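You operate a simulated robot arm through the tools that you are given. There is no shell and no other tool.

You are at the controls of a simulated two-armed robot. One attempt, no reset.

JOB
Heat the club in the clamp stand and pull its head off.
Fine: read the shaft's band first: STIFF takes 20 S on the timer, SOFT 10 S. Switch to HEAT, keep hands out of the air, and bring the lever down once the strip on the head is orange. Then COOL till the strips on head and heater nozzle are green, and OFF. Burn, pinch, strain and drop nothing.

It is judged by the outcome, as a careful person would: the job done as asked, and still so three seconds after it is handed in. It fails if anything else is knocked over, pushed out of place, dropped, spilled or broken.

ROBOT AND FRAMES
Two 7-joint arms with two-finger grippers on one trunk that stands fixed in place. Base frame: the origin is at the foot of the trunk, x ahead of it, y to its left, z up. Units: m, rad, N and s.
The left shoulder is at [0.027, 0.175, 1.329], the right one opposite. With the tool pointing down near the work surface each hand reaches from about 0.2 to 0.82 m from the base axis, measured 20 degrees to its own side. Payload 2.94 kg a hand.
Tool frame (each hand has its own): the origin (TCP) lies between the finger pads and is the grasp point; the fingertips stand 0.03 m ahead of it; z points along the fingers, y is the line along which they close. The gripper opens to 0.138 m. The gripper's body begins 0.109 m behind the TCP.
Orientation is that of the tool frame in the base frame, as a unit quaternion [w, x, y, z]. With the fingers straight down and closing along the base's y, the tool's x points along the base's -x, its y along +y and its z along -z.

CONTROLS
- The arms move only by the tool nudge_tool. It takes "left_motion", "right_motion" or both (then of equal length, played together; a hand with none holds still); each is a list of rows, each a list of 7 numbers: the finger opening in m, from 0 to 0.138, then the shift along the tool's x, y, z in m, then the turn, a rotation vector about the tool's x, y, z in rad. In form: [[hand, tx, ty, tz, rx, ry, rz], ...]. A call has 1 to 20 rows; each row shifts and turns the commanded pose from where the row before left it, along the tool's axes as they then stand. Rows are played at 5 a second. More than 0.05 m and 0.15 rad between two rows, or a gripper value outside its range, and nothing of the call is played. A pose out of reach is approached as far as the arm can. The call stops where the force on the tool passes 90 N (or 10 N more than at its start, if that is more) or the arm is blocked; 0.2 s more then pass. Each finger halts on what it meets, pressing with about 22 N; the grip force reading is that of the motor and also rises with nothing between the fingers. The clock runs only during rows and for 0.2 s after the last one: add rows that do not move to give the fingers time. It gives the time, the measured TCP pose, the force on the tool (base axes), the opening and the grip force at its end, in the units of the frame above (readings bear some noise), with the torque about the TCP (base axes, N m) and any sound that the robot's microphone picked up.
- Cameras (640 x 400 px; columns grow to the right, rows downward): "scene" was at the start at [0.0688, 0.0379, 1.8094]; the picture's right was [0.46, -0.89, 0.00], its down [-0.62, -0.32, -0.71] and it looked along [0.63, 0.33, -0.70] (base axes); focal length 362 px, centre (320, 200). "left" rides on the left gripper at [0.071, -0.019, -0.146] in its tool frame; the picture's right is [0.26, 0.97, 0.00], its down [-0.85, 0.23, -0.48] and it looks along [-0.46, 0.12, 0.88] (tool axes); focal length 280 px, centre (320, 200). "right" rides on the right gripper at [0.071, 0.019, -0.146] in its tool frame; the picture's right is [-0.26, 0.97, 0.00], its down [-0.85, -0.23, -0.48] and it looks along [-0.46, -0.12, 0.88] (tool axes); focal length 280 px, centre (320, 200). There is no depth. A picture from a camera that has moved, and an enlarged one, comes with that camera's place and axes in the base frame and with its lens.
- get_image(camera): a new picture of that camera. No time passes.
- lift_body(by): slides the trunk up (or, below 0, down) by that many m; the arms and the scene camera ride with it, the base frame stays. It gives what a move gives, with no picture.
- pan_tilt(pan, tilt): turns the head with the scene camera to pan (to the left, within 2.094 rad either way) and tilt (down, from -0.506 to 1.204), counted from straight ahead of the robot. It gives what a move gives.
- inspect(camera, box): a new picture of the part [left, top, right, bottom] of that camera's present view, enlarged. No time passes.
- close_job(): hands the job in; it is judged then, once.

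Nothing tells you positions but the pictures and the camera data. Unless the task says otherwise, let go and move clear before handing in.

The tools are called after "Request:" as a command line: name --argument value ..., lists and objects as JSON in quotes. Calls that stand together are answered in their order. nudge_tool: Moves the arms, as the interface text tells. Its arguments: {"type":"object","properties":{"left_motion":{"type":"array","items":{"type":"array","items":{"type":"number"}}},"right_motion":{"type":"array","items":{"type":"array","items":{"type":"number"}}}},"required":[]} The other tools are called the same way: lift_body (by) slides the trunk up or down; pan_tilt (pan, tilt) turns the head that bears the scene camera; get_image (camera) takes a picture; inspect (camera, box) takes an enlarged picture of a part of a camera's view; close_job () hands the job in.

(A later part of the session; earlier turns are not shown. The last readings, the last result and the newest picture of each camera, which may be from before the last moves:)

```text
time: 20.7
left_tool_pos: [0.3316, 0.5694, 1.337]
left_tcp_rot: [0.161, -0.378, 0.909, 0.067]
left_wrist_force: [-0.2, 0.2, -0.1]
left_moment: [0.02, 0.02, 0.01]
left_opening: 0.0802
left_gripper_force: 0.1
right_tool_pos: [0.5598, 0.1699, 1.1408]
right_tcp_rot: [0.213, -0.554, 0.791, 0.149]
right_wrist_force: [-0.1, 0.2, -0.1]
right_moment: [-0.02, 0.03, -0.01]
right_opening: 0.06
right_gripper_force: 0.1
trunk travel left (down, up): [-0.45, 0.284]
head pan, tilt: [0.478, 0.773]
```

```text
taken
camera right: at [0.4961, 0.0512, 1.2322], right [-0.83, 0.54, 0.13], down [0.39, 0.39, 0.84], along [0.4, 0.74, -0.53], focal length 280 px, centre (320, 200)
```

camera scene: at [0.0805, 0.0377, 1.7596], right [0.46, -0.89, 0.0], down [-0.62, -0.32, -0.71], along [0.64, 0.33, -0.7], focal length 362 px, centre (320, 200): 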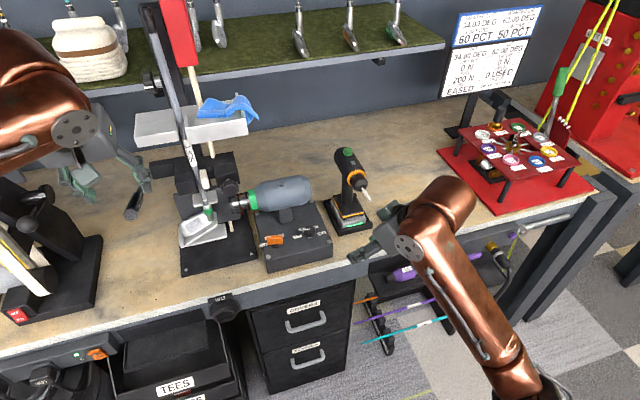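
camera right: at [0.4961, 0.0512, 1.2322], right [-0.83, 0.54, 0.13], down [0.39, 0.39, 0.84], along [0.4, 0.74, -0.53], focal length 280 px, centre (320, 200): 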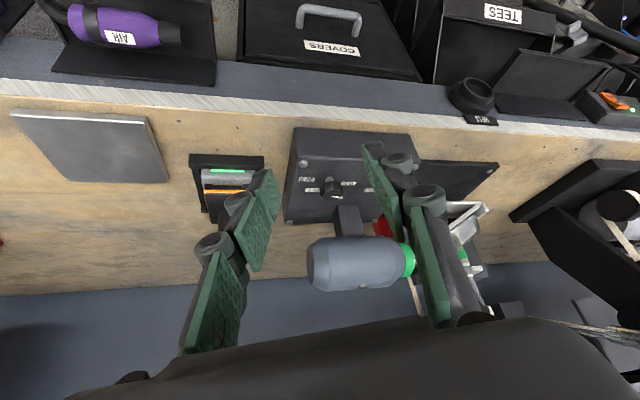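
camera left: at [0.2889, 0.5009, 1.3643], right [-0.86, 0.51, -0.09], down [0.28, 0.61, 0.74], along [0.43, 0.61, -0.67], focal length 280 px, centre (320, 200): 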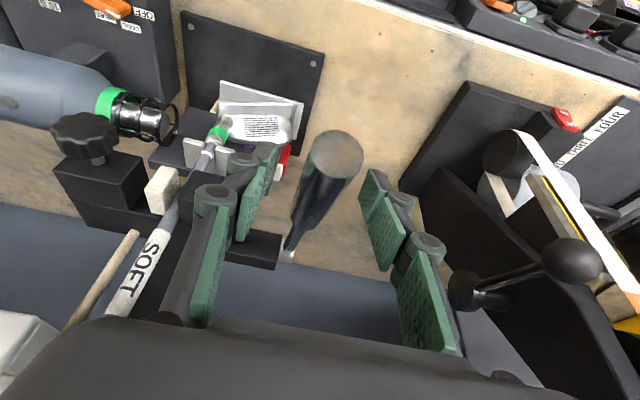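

Trunk lowered; nothing touched. I'll tilt the right hand a bit more (about 40°) and bring it to a 7 cm stand-off from the timer knob.

Request:
nudge_tool --right_motion '[[0.06, 0, 0, 0, 0, -0.0875, 0], [0.06, 0, 0, 0, 0, -0.087, 0], [0.06, -0.0172, -0.0029, 0.0378, 0, 0, 0], [0.06, -0.0172, -0.0029, 0.0378, 0, 0, 0], [0.06, -0.0172, -0.0029, 0.0378, 0, 0, 0], [0.06, -0.0172, -0.0029, 0.0378, 0, 0, 0], [0.06, 0, 0, 0, 0, 0, 0]]'

Request:
get_image --camera "right"

Request:
inspect --camera "scene" --box '[220, 150, 420, 300]'

```text
time: 22.3
left_tool_pos: [0.3318, 0.5685, 1.337]
left_tcp_rot: [0.161, -0.377, 0.91, 0.067]
left_wrist_force: [-0.7, 0.4, -0.6]
left_moment: [0.03, 0.01, 0.02]
left_opening: 0.08
left_gripper_force: 0.0
right_tool_pos: [0.6215, 0.3061, 1.0703]
right_tcp_rot: [0.281, -0.538, 0.77, 0.196]
right_wrist_force: [0.7, 0.7, -0.1]
right_moment: [0.05, 0.01, 0.0]
right_opening: 0.0602
right_gripper_force: 0.0
trunk travel left (down, up): [-0.45, 0.284]
head pan, tilt: [0.478, 0.773]
```

```text
taken
camera right: at [0.5523, 0.1745, 1.1366], right [-0.84, 0.52, 0.17], down [0.33, 0.24, 0.91], along [0.43, 0.82, -0.38], focal length 280 px, centre (320, 200)
```

right: 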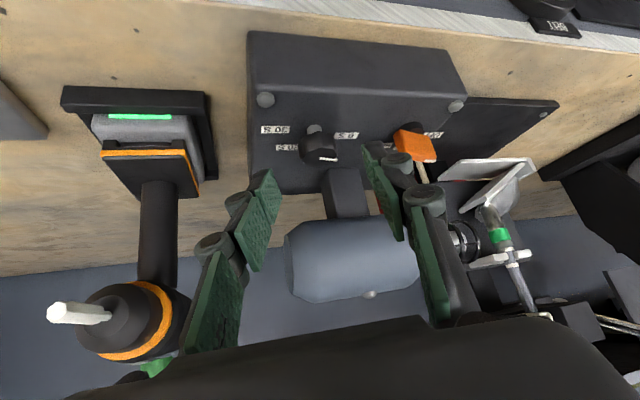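

```text
2.67 times, centred on (320, 225) of scene
camera zoom: at [0.0805, 0.0362, 1.7595], right [0.46, -0.89, 0.0], down [-0.62, -0.32, -0.72], along [0.64, 0.33, -0.7], focal length 964 px, centre (320, 133)
```

zoom: 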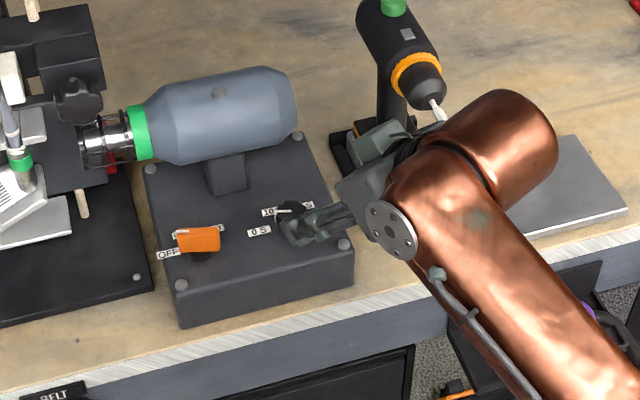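

The right hand is aligned with the knob and within reach now. I'll go down the last 7 cm slowly with the fingers open around the knob.

Request:
nudge_tool --right_motion '[[0.06, 0, 0, 0.02, 0, 0, 0], [0.06, 0, 0, 0.02, 0, 0, 0], [0.06, 0, 0, 0.015, 0, 0, 0], [0.06, 0, 0, 0.01, 0, 0, 0], [0.06, 0, 0, 0, 0, 0, 0]]'

Request:
get_image --camera "right"

Request:
inspect --camera "scene" --box '[240, 190, 400, 300]'

```text
time: 23.5
left_tool_pos: [0.3315, 0.5709, 1.3356]
left_tcp_rot: [0.16, -0.377, 0.91, 0.067]
left_wrist_force: [0.1, 0.0, -0.4]
left_moment: [0.0, -0.03, 0.02]
left_opening: 0.0801
left_gripper_force: 0.0
right_tool_pos: [0.6373, 0.3463, 1.0179]
right_tcp_rot: [0.28, -0.539, 0.77, 0.197]
right_wrist_force: [-0.1, 0.1, -0.6]
right_moment: [-0.01, -0.02, -0.01]
right_opening: 0.06
right_gripper_force: 0.1
trunk travel left (down, up): [-0.45, 0.284]
head pan, tilt: [0.478, 0.773]
```

```text
taken
camera right: at [0.5684, 0.2152, 1.0854], right [-0.84, 0.52, 0.17], down [0.33, 0.24, 0.91], along [0.43, 0.82, -0.38], focal length 280 px, centre (320, 200)
```

right: 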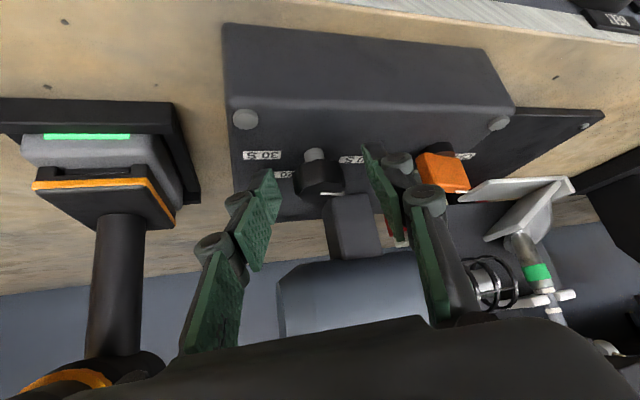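

```text
3.64 times, centred on (320, 245) of scene
camera zoom: at [0.0807, 0.0379, 1.7595], right [0.46, -0.89, 0.0], down [-0.62, -0.32, -0.71], along [0.64, 0.33, -0.7], focal length 1315 px, centre (320, 36)
```

zoom: 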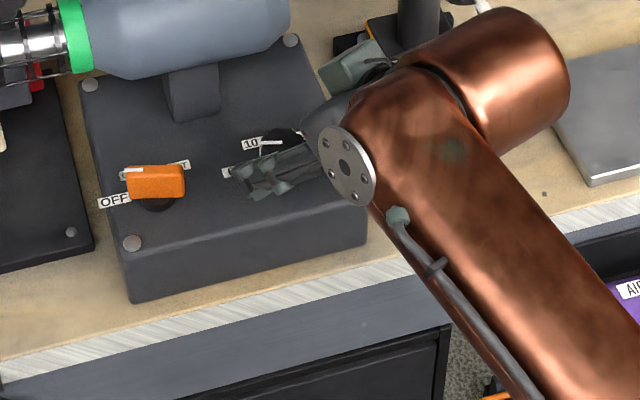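

The knob is centred between the right fingers at about the planned depth. Closing on it now.

Request:
nudge_tool --right_motion '[[0.045, 0, 0, 0, 0, 0, 0], [0.02, 0, 0, 0, 0, 0, 0], [0.02, 0, 0, 0, 0, 0, 0], [0.02, 0, 0, 0, 0, 0, 0]]'

Request:
get_image --camera "right"

```text
time: 24.5
left_tool_pos: [0.3325, 0.5711, 1.3359]
left_tcp_rot: [0.161, -0.376, 0.91, 0.066]
left_wrist_force: [0.5, -0.5, -0.9]
left_moment: [0.0, -0.01, -0.03]
left_opening: 0.0802
left_gripper_force: 0.0
right_tool_pos: [0.6382, 0.3465, 1.0186]
right_tcp_rot: [0.281, -0.538, 0.77, 0.196]
right_wrist_force: [5.4, -2.6, 0.2]
right_moment: [-0.19, -0.38, -0.09]
right_opening: 0.0328
right_gripper_force: 45.1
trunk travel left (down, up): [-0.45, 0.284]
head pan, tilt: [0.478, 0.773]
```

```text
taken
camera right: at [0.5696, 0.2144, 1.0853], right [-0.84, 0.52, 0.17], down [0.33, 0.24, 0.91], along [0.43, 0.82, -0.38], focal length 280 px, centre (320, 200)
```

right: 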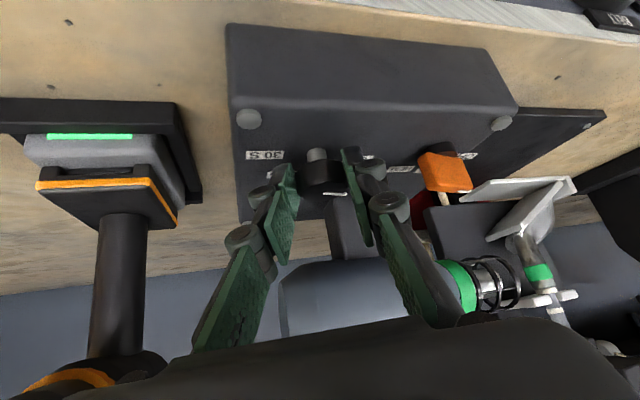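

Gripped at 33 mm opening with little side load. I'll turn the knob clockwise (seen from above) about 48°, keeping the grip point fixed, then check the pointer.

Request:
nudge_tool --right_motion '[[0.02, 0, 0.0014, 0, 0.0771, 0, 0.0919], [0.02, 0, 0.0014, 0, 0.0771, 0, 0.0919], [0.02, 0, 0.0014, 0, 0.0771, 0, 0.0919], [0.02, 0, 0.0014, 0, 0.0771, 0, 0.0919], [0.02, 0, 0.0014, 0, 0.0771, 0, 0.0919], [0.02, 0, 0.0014, 0, 0.0771, 0, 0.0919], [0.02, 0, 0.0014, 0, 0.0771, 0, 0.0919], [0.02, 0, 0, 0, 0, 0, 0]]'

Request:
get_image --camera "right"

Request:
inspect --camera "scene" --box '[255, 205, 365, 285]'

```text
time: 26.3
left_tool_pos: [0.3318, 0.5727, 1.3366]
left_tcp_rot: [0.161, -0.377, 0.91, 0.067]
left_wrist_force: [0.0, 0.8, -0.4]
left_moment: [0.02, 0.0, -0.02]
left_opening: 0.0801
left_gripper_force: 0.1
right_tool_pos: [0.6287, 0.3574, 1.0195]
right_tcp_rot: [0.336, -0.178, 0.923, 0.065]
right_wrist_force: [-3.3, 9.3, -2.8]
right_moment: [-0.23, -0.19, 0.16]
right_opening: 0.0327
right_gripper_force: 45.0
trunk travel left (down, up): [-0.45, 0.284]
head pan, tilt: [0.478, 0.773]
```

```text
taken
camera right: at [0.484, 0.319, 1.0857], right [-0.17, 0.97, 0.17], down [0.41, -0.09, 0.91], along [0.9, 0.23, -0.38], focal length 280 px, centre (320, 200)
```

right: 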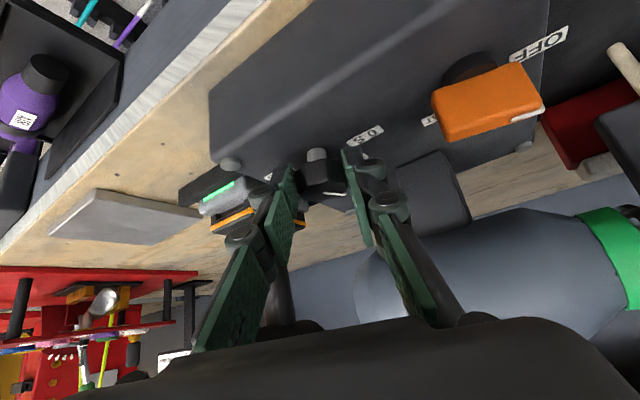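

```text
5.00 times, centred on (310, 245) of scene
camera zoom: at [0.0808, 0.0401, 1.7594], right [0.46, -0.89, 0.0], down [-0.62, -0.32, -0.71], along [0.63, 0.33, -0.7], focal length 1808 px, centre (370, -25)
```

zoom: 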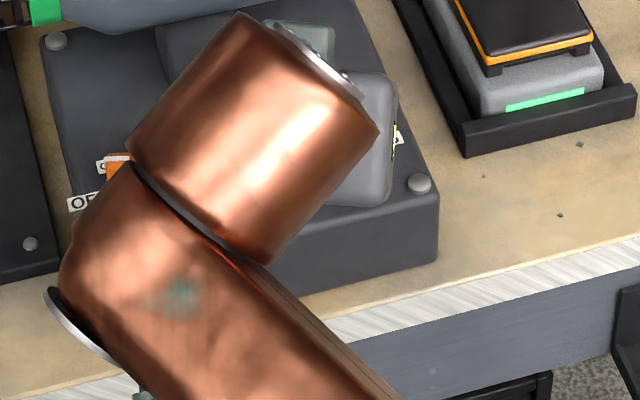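

The wrist now hides the knob from the scene camera, so I'll read the pointer through the right hand's camera.

Request:
inspect --camera "right" --box '[270, 115, 410, 215]'

Request:
inspect --camera "left" --box '[0, 0, 200, 140]'

```text
4.00 times, centred on (340, 165) of right
camera zoom: at [0.484, 0.319, 1.0857], right [-0.17, 0.97, 0.17], down [0.41, -0.09, 0.91], along [0.9, 0.23, -0.38], focal length 1122 px, centre (240, 340)
```

zoom: 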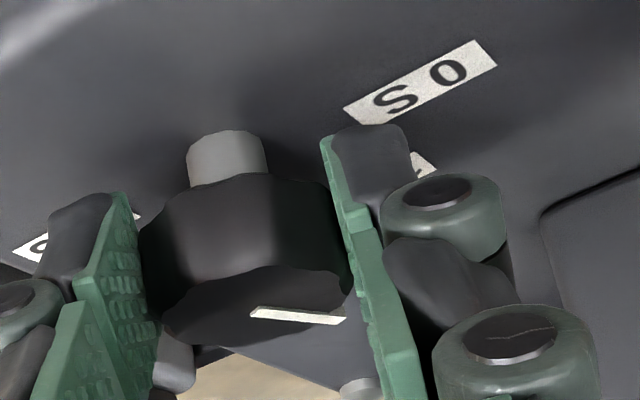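

```text
2.86 times, centred on (100, 70) of left
camera zoom: at [0.2626, 0.477, 1.4476], right [-0.86, 0.51, -0.09], down [0.28, 0.61, 0.74], along [0.43, 0.61, -0.67], focal length 801 px, centre (949, 571)
```

zoom: 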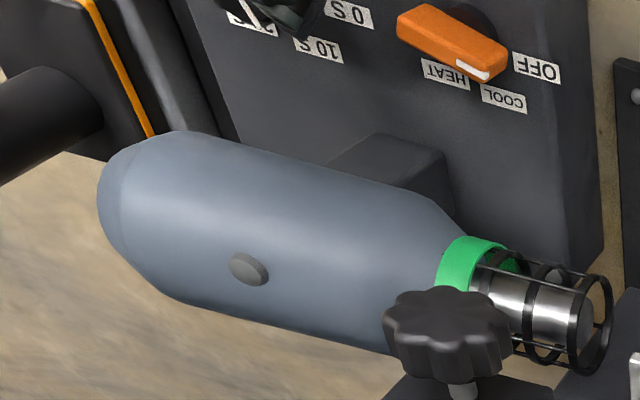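

From the hand camera, the pointer works out to about 27–30° left of "away", and the 10 S mark should be at about 27°. I'll add a small 3° turn, then release and back off along the finger axis to check against the labels.

Request:
nudge_tool --right_motion '[[0.02, 0, 0.0006, 0, 0.0321, 0, 0.0383], [0.02, 0, 0, 0, 0, 0, 0], [0.06, 0, 0, 0, 0, 0, 0], [0.06, 0, 0, 0, 0, 0, 0], [0.06, 0, 0, -0.02, 0, 0, 0], [0.06, 0, 0, -0.03, 0, 0, 0], [0.06, 0, 0, -0.04, 0, 0, 0], [0.06, 0, 0, -0.04, 0, 0, 0]]'

Request:
inspect --camera "right" --box '[240, 60, 440, 200]'

Request:
inspect --camera "left" --box '[0, 0, 200, 100]'

Request:
get_image --camera "scene"

```text
time: 28.1
left_tool_pos: [0.3315, 0.5696, 1.337]
left_tcp_rot: [0.161, -0.378, 0.909, 0.066]
left_wrist_force: [-0.8, -0.1, 0.7]
left_moment: [0.0, 0.01, -0.01]
left_opening: 0.08
left_gripper_force: 0.0
right_tool_pos: [0.5504, 0.3274, 1.1193]
right_tcp_rot: [0.337, -0.155, 0.927, 0.056]
right_wrist_force: [-0.5, 0.6, 0.1]
right_moment: [0.01, -0.02, -0.01]
right_opening: 0.06
right_gripper_force: 0.1
trunk travel left (down, up): [-0.45, 0.284]
head pan, tilt: [0.478, 0.773]
```

```text
2.86 times, centred on (340, 130) of right
camera zoom: at [0.4039, 0.2981, 1.1863], right [-0.12, 0.98, 0.17], down [0.4, -0.11, 0.91], along [0.91, 0.18, -0.38], focal length 801 px, centre (263, 400)
```

zoom: 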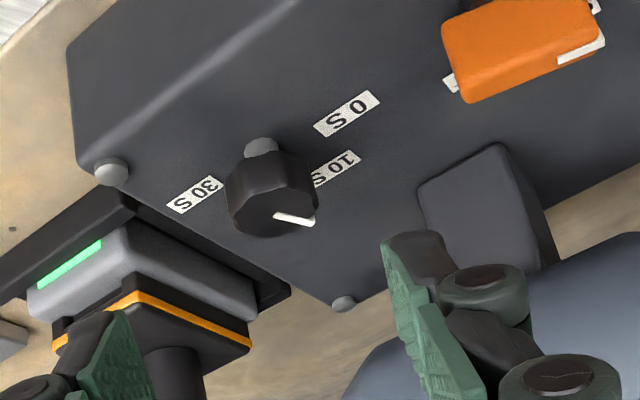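

```text
3.20 times, centred on (100, 50) of left
camera zoom: at [0.2621, 0.4749, 1.4485], right [-0.86, 0.51, -0.09], down [0.28, 0.61, 0.74], along [0.43, 0.61, -0.67], focal length 897 px, centre (1024, 680)
```

zoom: 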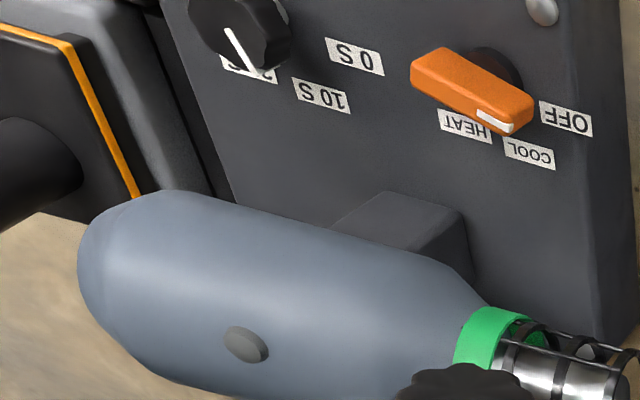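

```text
taken
camera scene: at [0.0798, 0.0377, 1.7595], right [0.46, -0.89, 0.0], down [-0.62, -0.32, -0.72], along [0.64, 0.33, -0.7], focal length 362 px, centre (320, 200)
```

scene: 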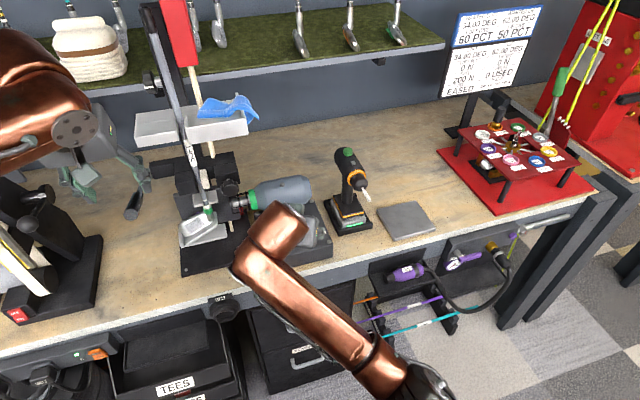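

The pointer looks close to the 10 S mark, but my angle estimates scatter by a few degrees. I'll move the right hand aside so the scene camera gets a clear view of the panel.

Request:
nudge_tool --right_motion '[[0.06, 0.0014, -0.0354, -0.0175, 0, 0, 0], [0.06, 0.0014, -0.0354, -0.0175, 0, 0, 0], [0.06, 0.0014, -0.0354, -0.0175, 0, 0, 0], [0.06, 0.0014, -0.0354, -0.0175, 0, 0, 0], [0.06, 0, 0, 0, 0, 0, 0]]'

Request:
inspect --camera "scene" --box '[250, 205, 350, 275]'

Request:
inspect --camera "scene" --box '[285, 215, 335, 250]'

Request:
inspect --camera "right" --box '[300, 50, 520, 200]'

```text
time: 29.3
left_tool_pos: [0.3322, 0.5729, 1.3357]
left_tcp_rot: [0.161, -0.378, 0.91, 0.065]
left_wrist_force: [-0.2, 0.1, 0.9]
left_moment: [0.02, -0.01, -0.02]
left_opening: 0.0798
left_gripper_force: 0.1
right_tool_pos: [0.564, 0.164, 1.1667]
right_tcp_rot: [0.345, -0.148, 0.926, 0.042]
right_wrist_force: [0.1, 0.2, -0.4]
right_moment: [-0.02, 0.03, -0.01]
right_opening: 0.06
right_gripper_force: 0.1
trunk travel left (down, up): [-0.45, 0.284]
head pan, tilt: [0.478, 0.773]
```

```text
5.71 times, centred on (300, 240) of scene
camera zoom: at [0.0809, 0.0396, 1.7594], right [0.46, -0.89, 0.0], down [-0.62, -0.32, -0.71], along [0.64, 0.33, -0.7], focal length 2066 px, centre (434, -29)
```

zoom: 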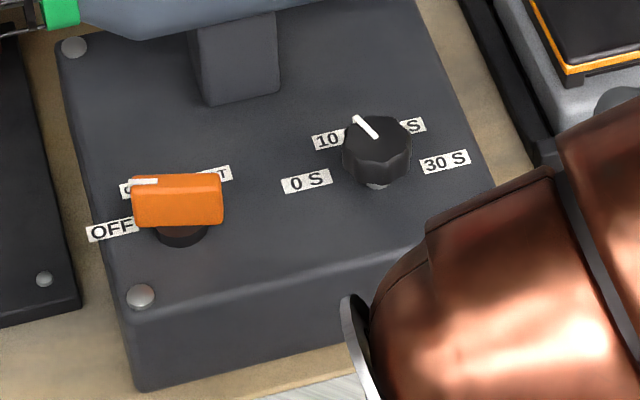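

```text
11.43 times, centred on (310, 232) of scene
camera zoom: at [0.0809, 0.0396, 1.7594], right [0.46, -0.89, 0.0], down [-0.62, -0.32, -0.71], along [0.64, 0.33, -0.7], focal length 4132 px, centre (434, -171)
```

zoom: 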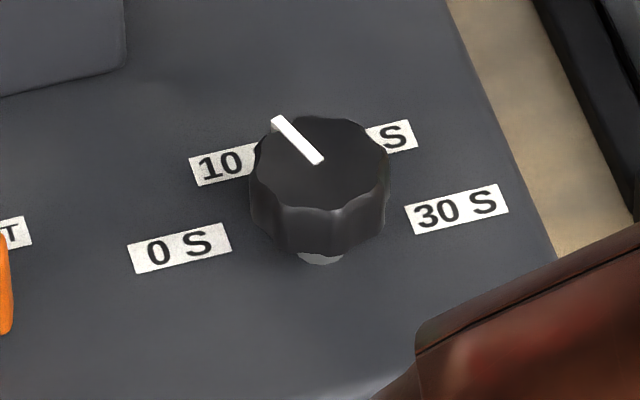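

```text
2.67 times, centred on (410, 125) of right
camera zoom: at [0.4156, 0.1386, 1.232], right [-0.1, 0.98, 0.15], down [0.38, -0.1, 0.92], along [0.92, 0.15, -0.36], focal length 748 px, centre (80, 400)
```

zoom: 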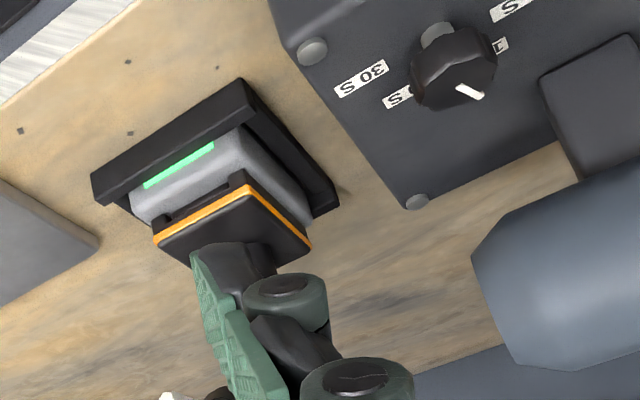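

Compared with the label bearings, the pointer has turned about 56° and lies on the 10 S mark to within a degree or two. I'll put the left hand's open fingers back around the lever handle and turn the right hand for the switch.

Request:
nudge_tool --left_motion '[[0.08, -0.002, 0, 0.0312, 0, 0, 0], [0.08, -0.002, 0, 0.0312, 0, 0, 0], [0.08, -0.002, 0, 0.0312, 0, 0, 0], [0.06, 0, 0, 0, 0, 0, 0], [0.06, 0, 0, 0, 0, 0, 0], [0.06, 0, 0, 0, 0, 0, 0], [0.06, 0, 0, 0, 0, 0, 0], [0.06, 0, 0, 0, 0, 0, 0], [0.06, 0, 0, 0, 0, 0, 0], [0.06, 0, 0, 0, 0, 0, 0]]' --right_motion '[[0.06, 0, 0, 0, 0, -0.0875, 0], [0.06, 0, 0, 0, 0, -0.087, 0], [0.07, 0, 0, 0, -0.1103, 0, -0.0926], [0.07, 0, 0, 0, -0.1103, 0, -0.0926], [0.07, 0, 0, 0, -0.1103, 0, -0.0926], [0.07, 0, 0, 0, -0.1103, 0, -0.0926], [0.07, 0, 0, 0, -0.1103, 0, -0.0926], [0.07, 0, 0, 0, -0.1103, 0, -0.0926], [0.07, 0, 0, 0, -0.1103, 0, -0.0926], [0.07, 0, 0, 0, -0.1103, 0, -0.0926]]'

Request:
get_image --camera "left"

Request:
get_image --camera "scene"

Request:
get_image --camera "right"

```text
time: 31.5
left_tool_pos: [0.3579, 0.5961, 1.2513]
left_tcp_rot: [0.16, -0.378, 0.91, 0.066]
left_wrist_force: [0.7, -0.6, -0.3]
left_moment: [0.03, 0.01, 0.03]
left_opening: 0.0598
left_gripper_force: 0.1
right_tool_pos: [0.5499, 0.1753, 1.1675]
right_tcp_rot: [0.311, -0.614, 0.667, 0.286]
right_wrist_force: [0.3, -0.4, 0.2]
right_moment: [0.0, 0.06, 0.01]
right_opening: 0.0699
right_gripper_force: 0.1
trunk travel left (down, up): [-0.45, 0.284]
head pan, tilt: [0.478, 0.773]
```

```text
taken
camera left: at [0.2898, 0.5007, 1.3623], right [-0.86, 0.51, -0.09], down [0.29, 0.61, 0.74], along [0.43, 0.61, -0.67], focal length 280 px, centre (320, 200)
```

left: 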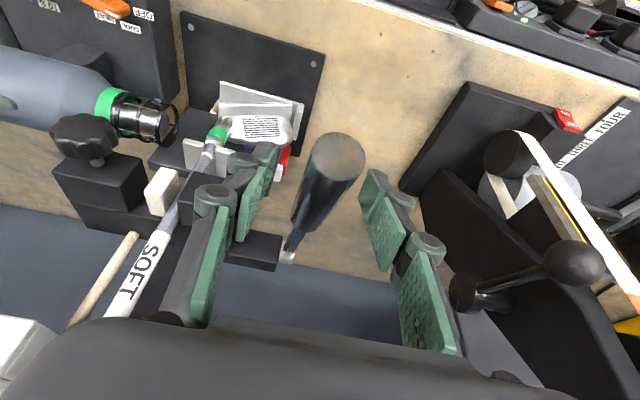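

```text
taken
camera scene: at [0.0816, 0.0374, 1.7594], right [0.46, -0.89, 0.0], down [-0.62, -0.32, -0.71], along [0.63, 0.33, -0.7], focal length 362 px, centre (320, 200)
```

scene: 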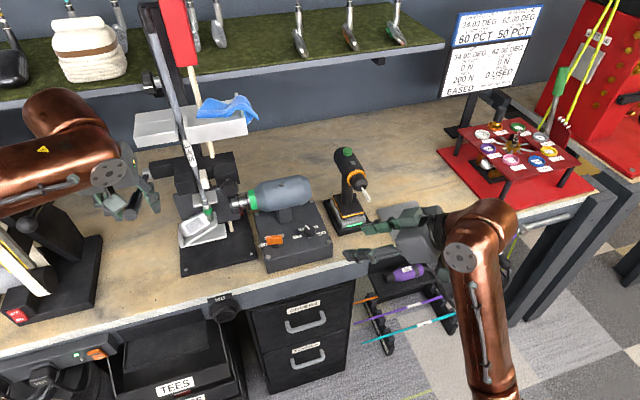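

```text
taken
camera right: at [0.5176, 0.0212, 1.2085], right [-0.95, 0.25, 0.2], down [0.24, 0.16, 0.96], along [0.21, 0.96, -0.21], focal length 280 px, centre (320, 200)
```

right: 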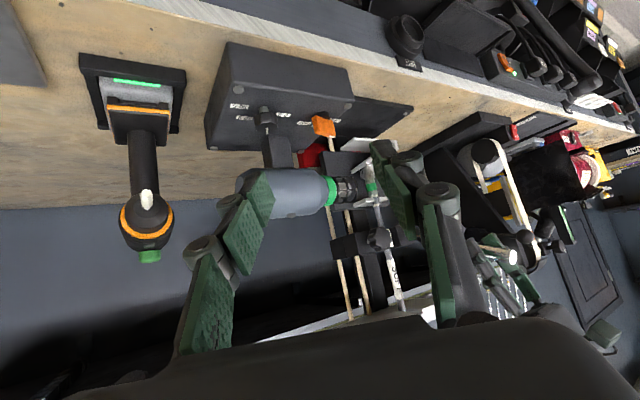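

The left fingers straddle the lever handle again, and the right hand is turned for the switch. Moving the right hand to an 8 cm stand-off from the orange bar.

Request:
nudge_tool --right_motion '[[0.06, -0.0092, 0.0004, 0.0394, 0, 0, 0], [0.06, -0.0092, 0.0004, 0.0394, 0, 0, 0], [0.06, -0.0092, 0.0004, 0.0394, 0, 0, 0], [0.06, -0.0092, 0.0004, 0.0394, 0, 0, 0], [0.06, -0.0092, 0.0004, 0.0394, 0, 0, 0], [0.06, 0, 0, 0, 0, 0, 0]]'

Request:
get_image --camera "right"

Request:
inspect --camera "scene" --box '[230, 180, 390, 300]'

```text
time: 32.9
left_tool_pos: [0.3586, 0.5969, 1.2505]
left_tcp_rot: [0.16, -0.376, 0.91, 0.066]
left_wrist_force: [0.2, 0.7, 0.4]
left_moment: [0.04, 0.02, 0.03]
left_opening: 0.06
left_gripper_force: 0.0
right_tool_pos: [0.5657, 0.3546, 1.0761]
right_tcp_rot: [0.312, -0.612, 0.668, 0.285]
right_wrist_force: [-0.8, 0.2, -0.2]
right_moment: [-0.01, 0.03, -0.01]
right_opening: 0.06
right_gripper_force: 0.0
trunk travel left (down, up): [-0.45, 0.284]
head pan, tilt: [0.478, 0.773]
```

```text
taken
camera right: at [0.5323, 0.2004, 1.1159], right [-0.95, 0.25, 0.2], down [0.24, 0.16, 0.96], along [0.21, 0.95, -0.21], focal length 280 px, centre (320, 200)
```

right: 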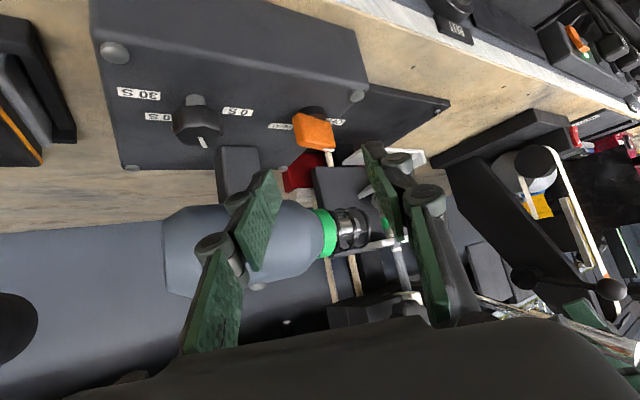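

```text
3.33 times, centred on (310, 240) of scene
camera zoom: at [0.0809, 0.037, 1.7595], right [0.46, -0.89, 0.0], down [-0.62, -0.32, -0.71], along [0.63, 0.33, -0.7], focal length 1205 px, centre (353, 67)
```

zoom: 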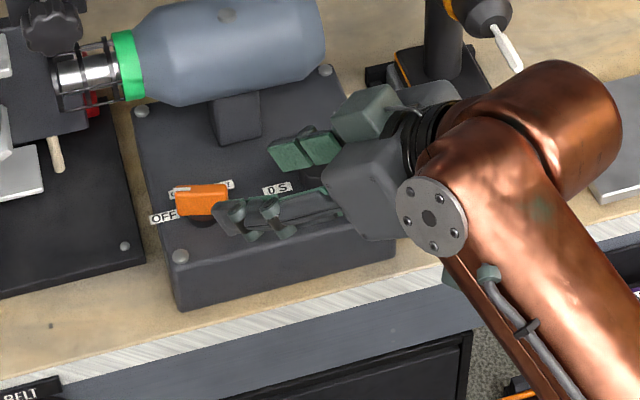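

The orange bar sits on the approach line between the right fingers. I'll advance slowly so the open fingers straddle it.

Request:
nudge_tool --right_motion '[[0.06, 0, 0, 0.025, 0, 0, 0], [0.06, 0, 0, 0.025, 0, 0, 0], [0.06, 0, 0, 0.02, 0, 0, 0], [0.06, 0, 0, 0.01, 0, 0, 0], [0.06, 0, 0, 0, 0, 0, 0]]'

Request:
get_image --camera "right"

Request:
inspect --camera "scene" --box '[240, 200, 360, 290]'

```text
time: 34.1
left_tool_pos: [0.3576, 0.5974, 1.2504]
left_tcp_rot: [0.16, -0.378, 0.91, 0.067]
left_wrist_force: [-0.4, -0.2, 0.0]
left_moment: [0.03, -0.01, -0.02]
left_opening: 0.0603
left_gripper_force: 0.0
right_tool_pos: [0.5689, 0.4159, 1.0263]
right_tcp_rot: [0.311, -0.613, 0.668, 0.285]
right_wrist_force: [-0.6, 0.4, 0.0]
right_moment: [-0.01, -0.02, 0.0]
right_opening: 0.0597
right_gripper_force: 0.1
trunk travel left (down, up): [-0.45, 0.284]
head pan, tilt: [0.478, 0.773]
```

```text
taken
camera right: at [0.5353, 0.2623, 1.0656], right [-0.95, 0.25, 0.2], down [0.24, 0.16, 0.96], along [0.21, 0.95, -0.21], focal length 280 px, centre (320, 200)
```

right: 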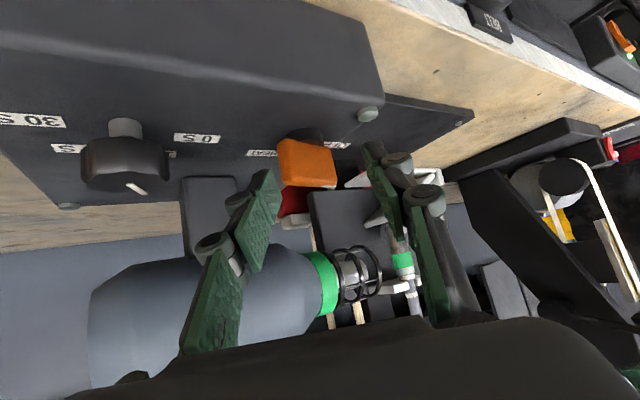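

```text
4.44 times, centred on (300, 245) of scene
camera zoom: at [0.0807, 0.0379, 1.7595], right [0.46, -0.89, 0.0], down [-0.62, -0.32, -0.71], along [0.64, 0.33, -0.7], focal length 1607 px, centre (409, 0)
```

zoom: 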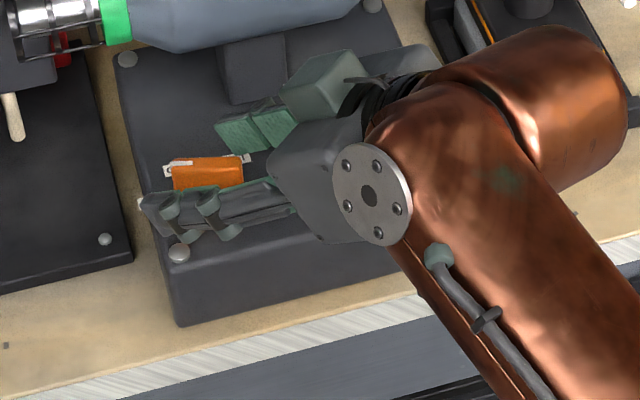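

The bar is between the right fingers, roughly 22 mm ahead of the grasp point. Closing gently on it; this may swing it partway toward COOL, which is harmless.

Request:
nudge_tool --right_motion '[[0.045, 0, 0, 0, 0, 0, 0], [0.03, 0, 0, 0, 0, 0, 0], [0.005, 0, 0, 0, 0, 0, 0], [0.005, 0, 0, 0, 0, 0, 0], [0.005, 0, 0, 0, 0, 0, 0]]'

Request:
get_image --camera "right"

Request:
inspect --camera "scene" --box '[240, 200, 360, 290]'

Request:
inspect --camera "left" --box '[0, 0, 200, 130]'

```text
time: 35.3
left_tool_pos: [0.3601, 0.5966, 1.2493]
left_tcp_rot: [0.16, -0.377, 0.91, 0.067]
left_wrist_force: [0.3, -0.5, 0.0]
left_moment: [0.01, 0.03, 0.02]
left_opening: 0.0599
left_gripper_force: 0.0
right_tool_pos: [0.5717, 0.4155, 1.0248]
right_tcp_rot: [0.312, -0.612, 0.669, 0.285]
right_wrist_force: [17.3, 1.3, 4.7]
right_moment: [-0.08, -0.33, -0.28]
right_opening: 0.0163
right_gripper_force: 8.2
trunk travel left (down, up): [-0.45, 0.284]
head pan, tilt: [0.478, 0.773]
```

```text
taken
camera right: at [0.5383, 0.2617, 1.0652], right [-0.95, 0.25, 0.2], down [0.24, 0.16, 0.96], along [0.21, 0.95, -0.21], focal length 280 px, centre (320, 200)
```

right: 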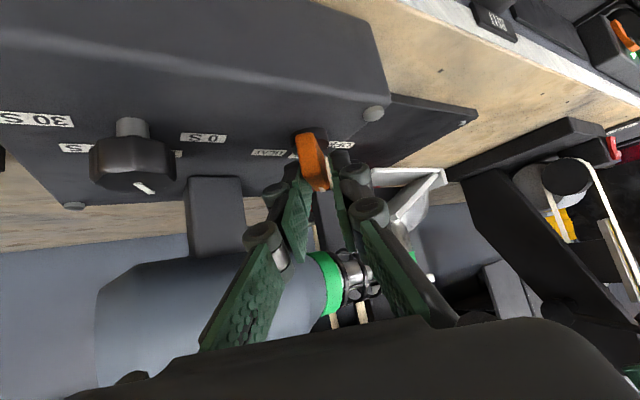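

```text
4.44 times, centred on (300, 245) of scene
camera zoom: at [0.0836, 0.0385, 1.7594], right [0.46, -0.89, 0.0], down [-0.62, -0.32, -0.71], along [0.63, 0.33, -0.7], focal length 1607 px, centre (409, 0)
```

zoom: 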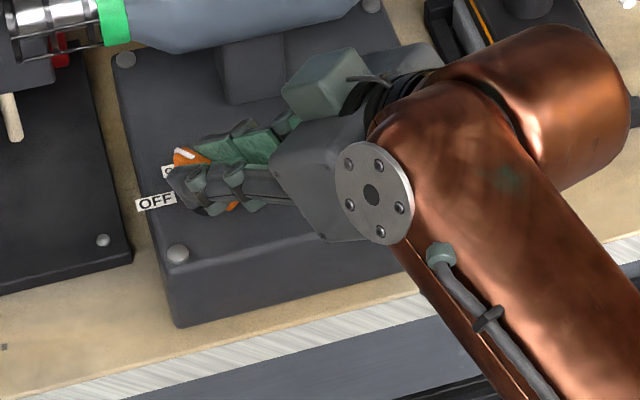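

```text
3.08 times, centred on (100, 65) of left
camera zoom: at [0.2916, 0.5015, 1.3617], right [-0.86, 0.51, -0.09], down [0.29, 0.61, 0.74], along [0.43, 0.61, -0.67], focal length 863 px, centre (997, 615)
```

zoom: 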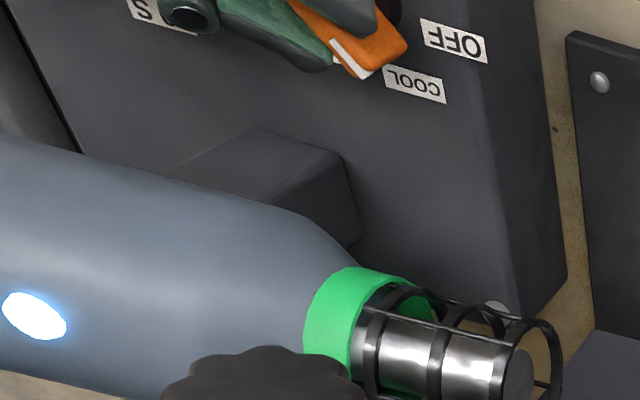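

Squeezing swung the bar most of the way to COOL, and the gun's lamp has come on. Everything is ready, so I'll turn it a first 25° to line up with COOL and check the load before continuing to HEAT.

Request:
nudge_tool --right_motion '[[0.005, 0, -0.003, 0, 0, 0, 0], [0.005, 0, 0.0024, 0, 0.1111, 0, 0.0932], [0.005, 0, 0.0024, 0, 0.1111, 0, 0.0932], [0.005, 0, 0.0024, 0, 0.1111, 0, 0.0932], [0.005, 0, 0, 0, 0, 0, 0]]'

Request:
inspect --camera "right" --box '[220, 90, 420, 220]'

Request:
inspect --camera "left" --box '[0, 0, 260, 160]'

```text
time: 36.5
left_tool_pos: [0.3599, 0.5968, 1.2512]
left_tcp_rot: [0.161, -0.376, 0.91, 0.066]
left_wrist_force: [-0.7, -0.8, 1.0]
left_moment: [0.02, 0.02, 0.01]
left_opening: 0.06
left_gripper_force: 0.1
right_tool_pos: [0.5659, 0.4158, 1.0236]
right_tcp_rot: [0.365, -0.453, 0.786, 0.21]
right_wrist_force: [9.5, -7.7, -2.7]
right_moment: [-0.11, -0.25, -0.18]
right_opening: 0.0131
right_gripper_force: 6.3
trunk travel left (down, up): [-0.45, 0.284]
head pan, tilt: [0.478, 0.773]
```

```text
3.08 times, centred on (320, 155) of right
camera zoom: at [0.4709, 0.2914, 1.0642], right [-0.75, 0.63, 0.2], down [0.29, 0.04, 0.96], along [0.59, 0.78, -0.22], focal length 863 px, centre (320, 338)
```

zoom: 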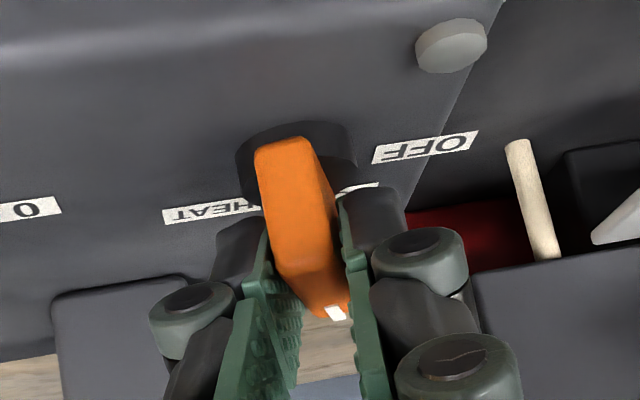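

```text
2.46 times, centred on (130, 80) of left
camera zoom: at [0.2911, 0.5005, 1.362], right [-0.86, 0.51, -0.09], down [0.29, 0.61, 0.74], along [0.43, 0.61, -0.67], focal length 690 px, centre (788, 495)
```

zoom: 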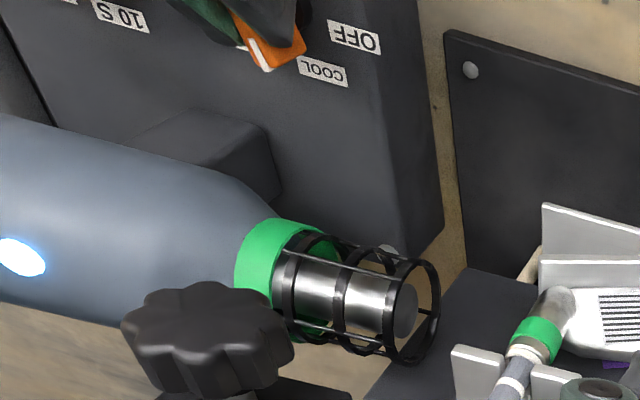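

The bar is at COOL, held squarely, and both strips are green. Now turning it the remaining 50° to HEAT.

Request:
nudge_tool --right_motion '[[0.005, 0, -0.0025, 0, 0, 0, 0], [0.005, 0, 0.0021, 0, 0.0958, 0, 0.0803], [0.005, 0, 0.0021, 0, 0.0958, 0, 0.0803], [0.005, 0, 0.0021, 0, 0.0958, 0, 0.0803], [0.005, 0, 0.0021, 0, 0.0958, 0, 0.0803], [0.005, 0, 0.0021, 0, 0.0958, 0, 0.0803], [0.005, 0, 0.0021, 0, 0.0958, 0, 0.0803], [0.005, 0, 0.0021, 0, 0.0958, 0, 0.0803]]'

Request:
inspect --camera "right" --box '[220, 90, 420, 220]'

Request:
inspect --camera "left" --box '[0, 0, 340, 210]'

Request:
get_image --camera "scene"

```text
time: 38.3
left_tool_pos: [0.3539, 0.6058, 1.2489]
left_tcp_rot: [0.161, -0.379, 0.909, 0.063]
left_wrist_force: [-0.1, 0.2, -0.3]
left_moment: [0.05, -0.02, 0.02]
left_opening: 0.06
left_gripper_force: 0.1
right_tool_pos: [0.5577, 0.4266, 1.0235]
right_tcp_rot: [0.421, -0.112, 0.899, 0.05]
right_wrist_force: [-28.4, 7.6, 15.5]
right_moment: [0.32, 0.04, 0.21]
right_opening: 0.0116
right_gripper_force: 38.0
right hand out of reach, approached as far as the arm can: row 8
trunk travel left (down, up): [-0.45, 0.284]
head pan, tilt: [0.478, 0.773]
```

```text
3.08 times, centred on (320, 155) of right
camera zoom: at [0.3997, 0.4089, 1.0637], right [-0.07, 0.98, 0.19], down [0.23, -0.17, 0.96], along [0.97, 0.11, -0.21], focal length 863 px, centre (320, 338)
```

zoom: 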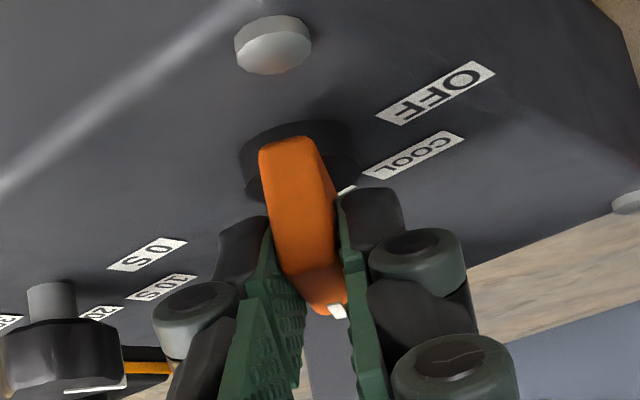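

```text
1.88 times, centred on (170, 105) of left
camera zoom: at [0.2841, 0.511, 1.361], right [-0.86, 0.51, -0.1], down [0.28, 0.62, 0.73], along [0.43, 0.6, -0.67], focal length 528 px, centre (602, 379)
```

zoom: 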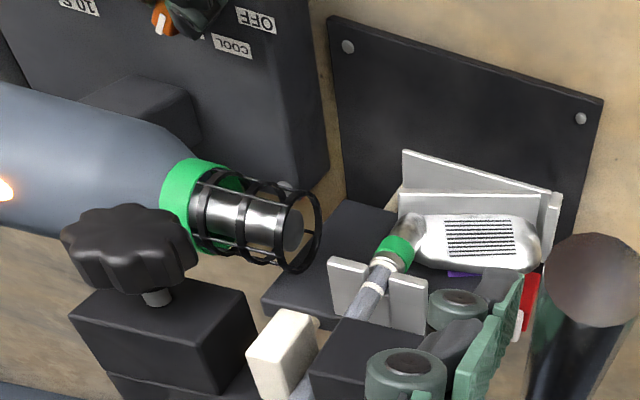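

```text
taken
camera scene: at [0.074, 0.0561, 1.7605], right [0.46, -0.89, 0.01], down [-0.62, -0.33, -0.71], along [0.64, 0.32, -0.7], focal length 362 px, centre (320, 200)
```

scene: 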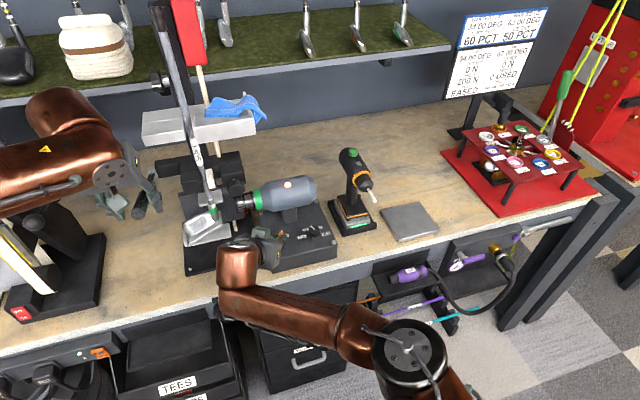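

The switch is at HEAT (the gun's lamp has turned orange) and both strips are still green. The right hand is stretched and loading the knob by about 30 N, so I'll open it and back off 6 cm.

Request:
nudge_tool --right_motion '[[0.04, 0, 0, 0, 0, 0, 0], [0.04, 0, 0, 0, 0, 0, 0], [0.04, 0, 0, -0.03, 0, 0, 0], [0.04, 0, 0, -0.03, 0, 0, 0]]'

Request:
inspect --camera "right" --box '[220, 60, 420, 200]'

Request:
inspect --camera "left" --box '[0, 0, 400, 250]'

```text
time: 39.3
left_tool_pos: [0.3568, 0.6017, 1.2484]
left_tcp_rot: [0.16, -0.379, 0.909, 0.065]
left_wrist_force: [-0.5, 0.5, 0.3]
left_moment: [-0.02, -0.02, 0.02]
left_opening: 0.0601
left_gripper_force: 0.2
right_tool_pos: [0.5206, 0.4086, 1.0616]
right_tcp_rot: [0.42, -0.108, 0.9, 0.047]
right_wrist_force: [-0.6, 0.1, 0.5]
right_moment: [-0.03, 0.01, -0.05]
right_opening: 0.04
right_gripper_force: 0.1
trunk travel left (down, up): [-0.45, 0.284]
head pan, tilt: [0.478, 0.773]
```

```text
2.86 times, centred on (320, 130) of right
camera zoom: at [0.3624, 0.3918, 1.1012], right [-0.06, 0.98, 0.2], down [0.23, -0.18, 0.96], along [0.97, 0.1, -0.21], focal length 801 px, centre (320, 400)
```

zoom: 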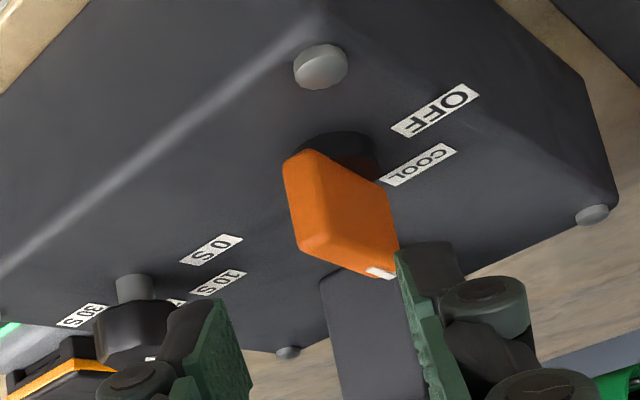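

```text
1.60 times, centred on (200, 125) of left
camera zoom: at [0.2885, 0.5061, 1.3607], right [-0.86, 0.51, -0.09], down [0.28, 0.62, 0.74], along [0.43, 0.6, -0.67], focal length 449 px, centre (512, 320)
```

zoom: 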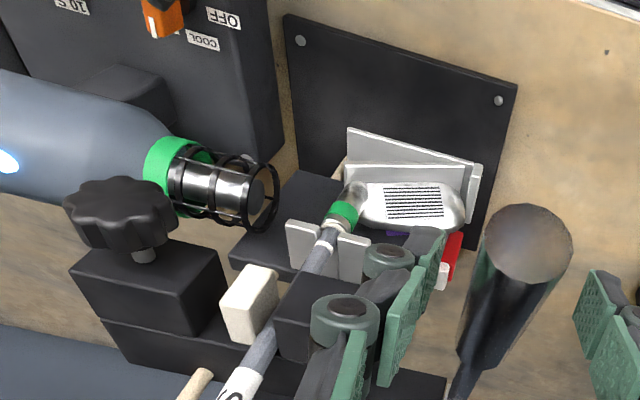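

The lamp is blue again: as my hand relaxed it nudged the bar back, so the switch isn't on HEAT now. I'll look closely at the bar before trying again with a gentler push.

Request:
inspect --camera "left" --box '[40, 0, 180, 80]'

Request:
inspect --camera "scene" --box '[220, 170, 360, 280]'

Request:
inspect --camera "right" --box '[280, 90, 380, 170]'

```text
4.57 times, centred on (110, 40) of left
camera zoom: at [0.2885, 0.5061, 1.3607], right [-0.86, 0.51, -0.09], down [0.28, 0.62, 0.74], along [0.43, 0.6, -0.67], focal length 1282 px, centre (1280, 931)
```

zoom: 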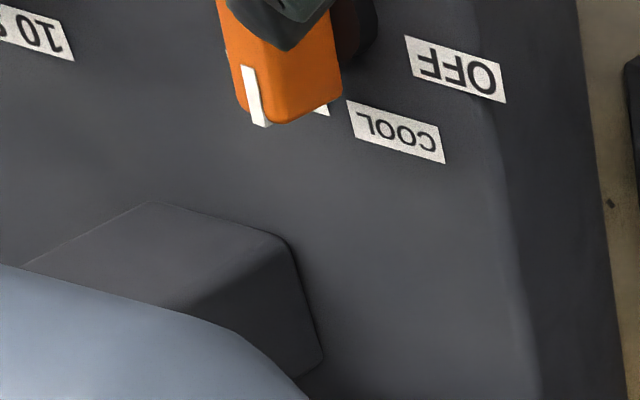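

```text
3.64 times, centred on (290, 225) of scene
camera zoom: at [0.0798, 0.0443, 1.7596], right [0.46, -0.89, 0.0], down [-0.62, -0.32, -0.71], along [0.64, 0.33, -0.7], focal length 1315 px, centre (429, 109)
```

zoom: 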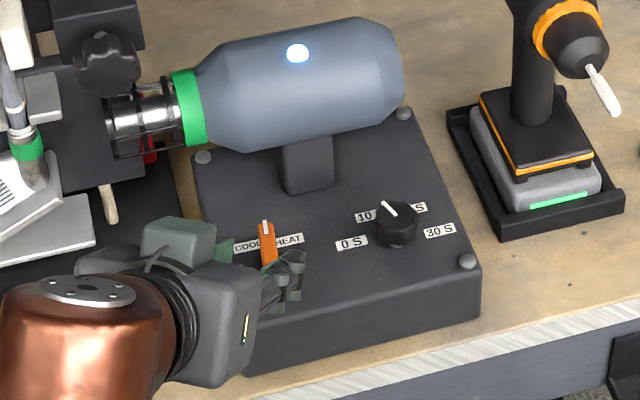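

```text
5.00 times, centred on (330, 130) of right
camera zoom: at [0.3624, 0.3918, 1.1012], right [-0.06, 0.98, 0.2], down [0.23, -0.18, 0.96], along [0.97, 0.1, -0.21], focal length 1402 px, centre (270, 550)
```

zoom: 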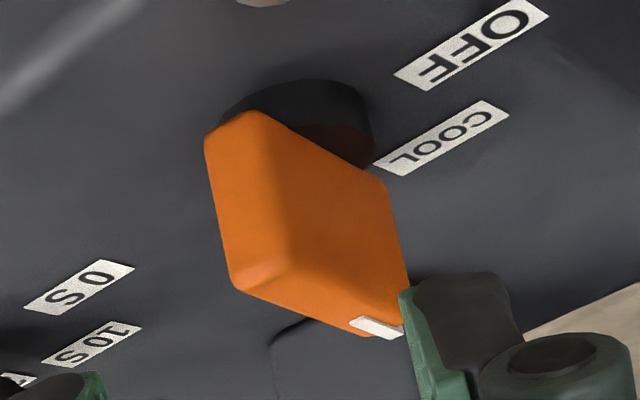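

The bar rests about midway between COOL and HEAT, a bit off HEAT. I'll back the right hand off, turn it toward my right shoulder (a comfortable reach), close the fingers, and use them to push the bar's near end over from the right.

Request:
nudge_tool --right_motion '[[0.04, 0, 0, -0.04, 0, 0, 0], [0.02, 0, 0, 0, -0.1046, 0, -0.0878], [0.0, 0, 0, 0, -0.1046, 0, -0.0878], [0.0, 0, 0, 0, -0.1046, 0, -0.0878], [0.0, 0, 0, 0, -0.1046, 0, -0.0878], [0.0, 0.0133, -0.0284, -0.0077, 0, 0, 0], [0.0, 0.0133, -0.0284, -0.0077, 0, 0, 0]]'

Request:
get_image --camera "right"

Request:
inspect --camera "scene" --box '[200, 170, 360, 290]'

```text
time: 40.9
left_tool_pos: [0.3587, 0.5965, 1.2493]
left_tcp_rot: [0.161, -0.378, 0.909, 0.066]
left_wrist_force: [0.4, -0.8, -0.9]
left_moment: [0.04, 0.01, 0.01]
left_opening: 0.0599
left_gripper_force: 0.0
right_tool_pos: [0.512, 0.3367, 1.0784]
right_tcp_rot: [0.391, -0.345, 0.838, 0.16]
right_wrist_force: [0.5, -0.1, -0.1]
right_moment: [0.03, 0.0, 0.0]
right_opening: 0.0003
right_gripper_force: 22.1
trunk travel left (down, up): [-0.45, 0.284]
head pan, tilt: [0.478, 0.773]
```

```text
taken
camera right: at [0.3868, 0.2396, 1.1184], right [-0.56, 0.8, 0.2], down [0.29, -0.03, 0.96], along [0.77, 0.6, -0.21], focal length 280 px, centre (320, 200)
```

right: 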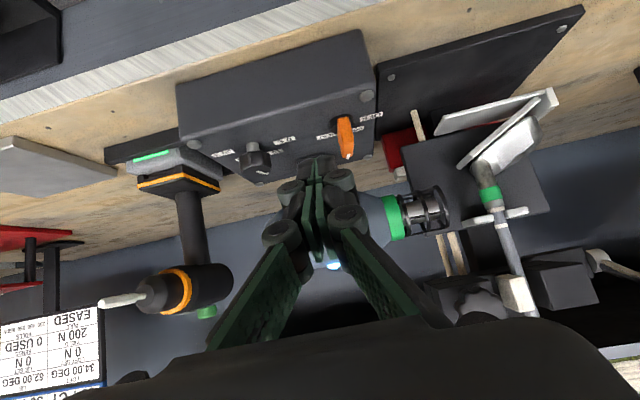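

```text
3.33 times, centred on (280, 230) of scene
camera zoom: at [0.0812, 0.0375, 1.7594], right [0.46, -0.89, 0.0], down [-0.62, -0.32, -0.71], along [0.63, 0.33, -0.7], focal length 1205 px, centre (453, 100)
```

zoom: 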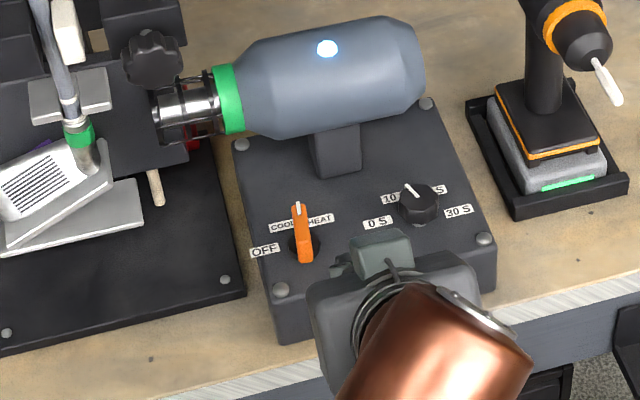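

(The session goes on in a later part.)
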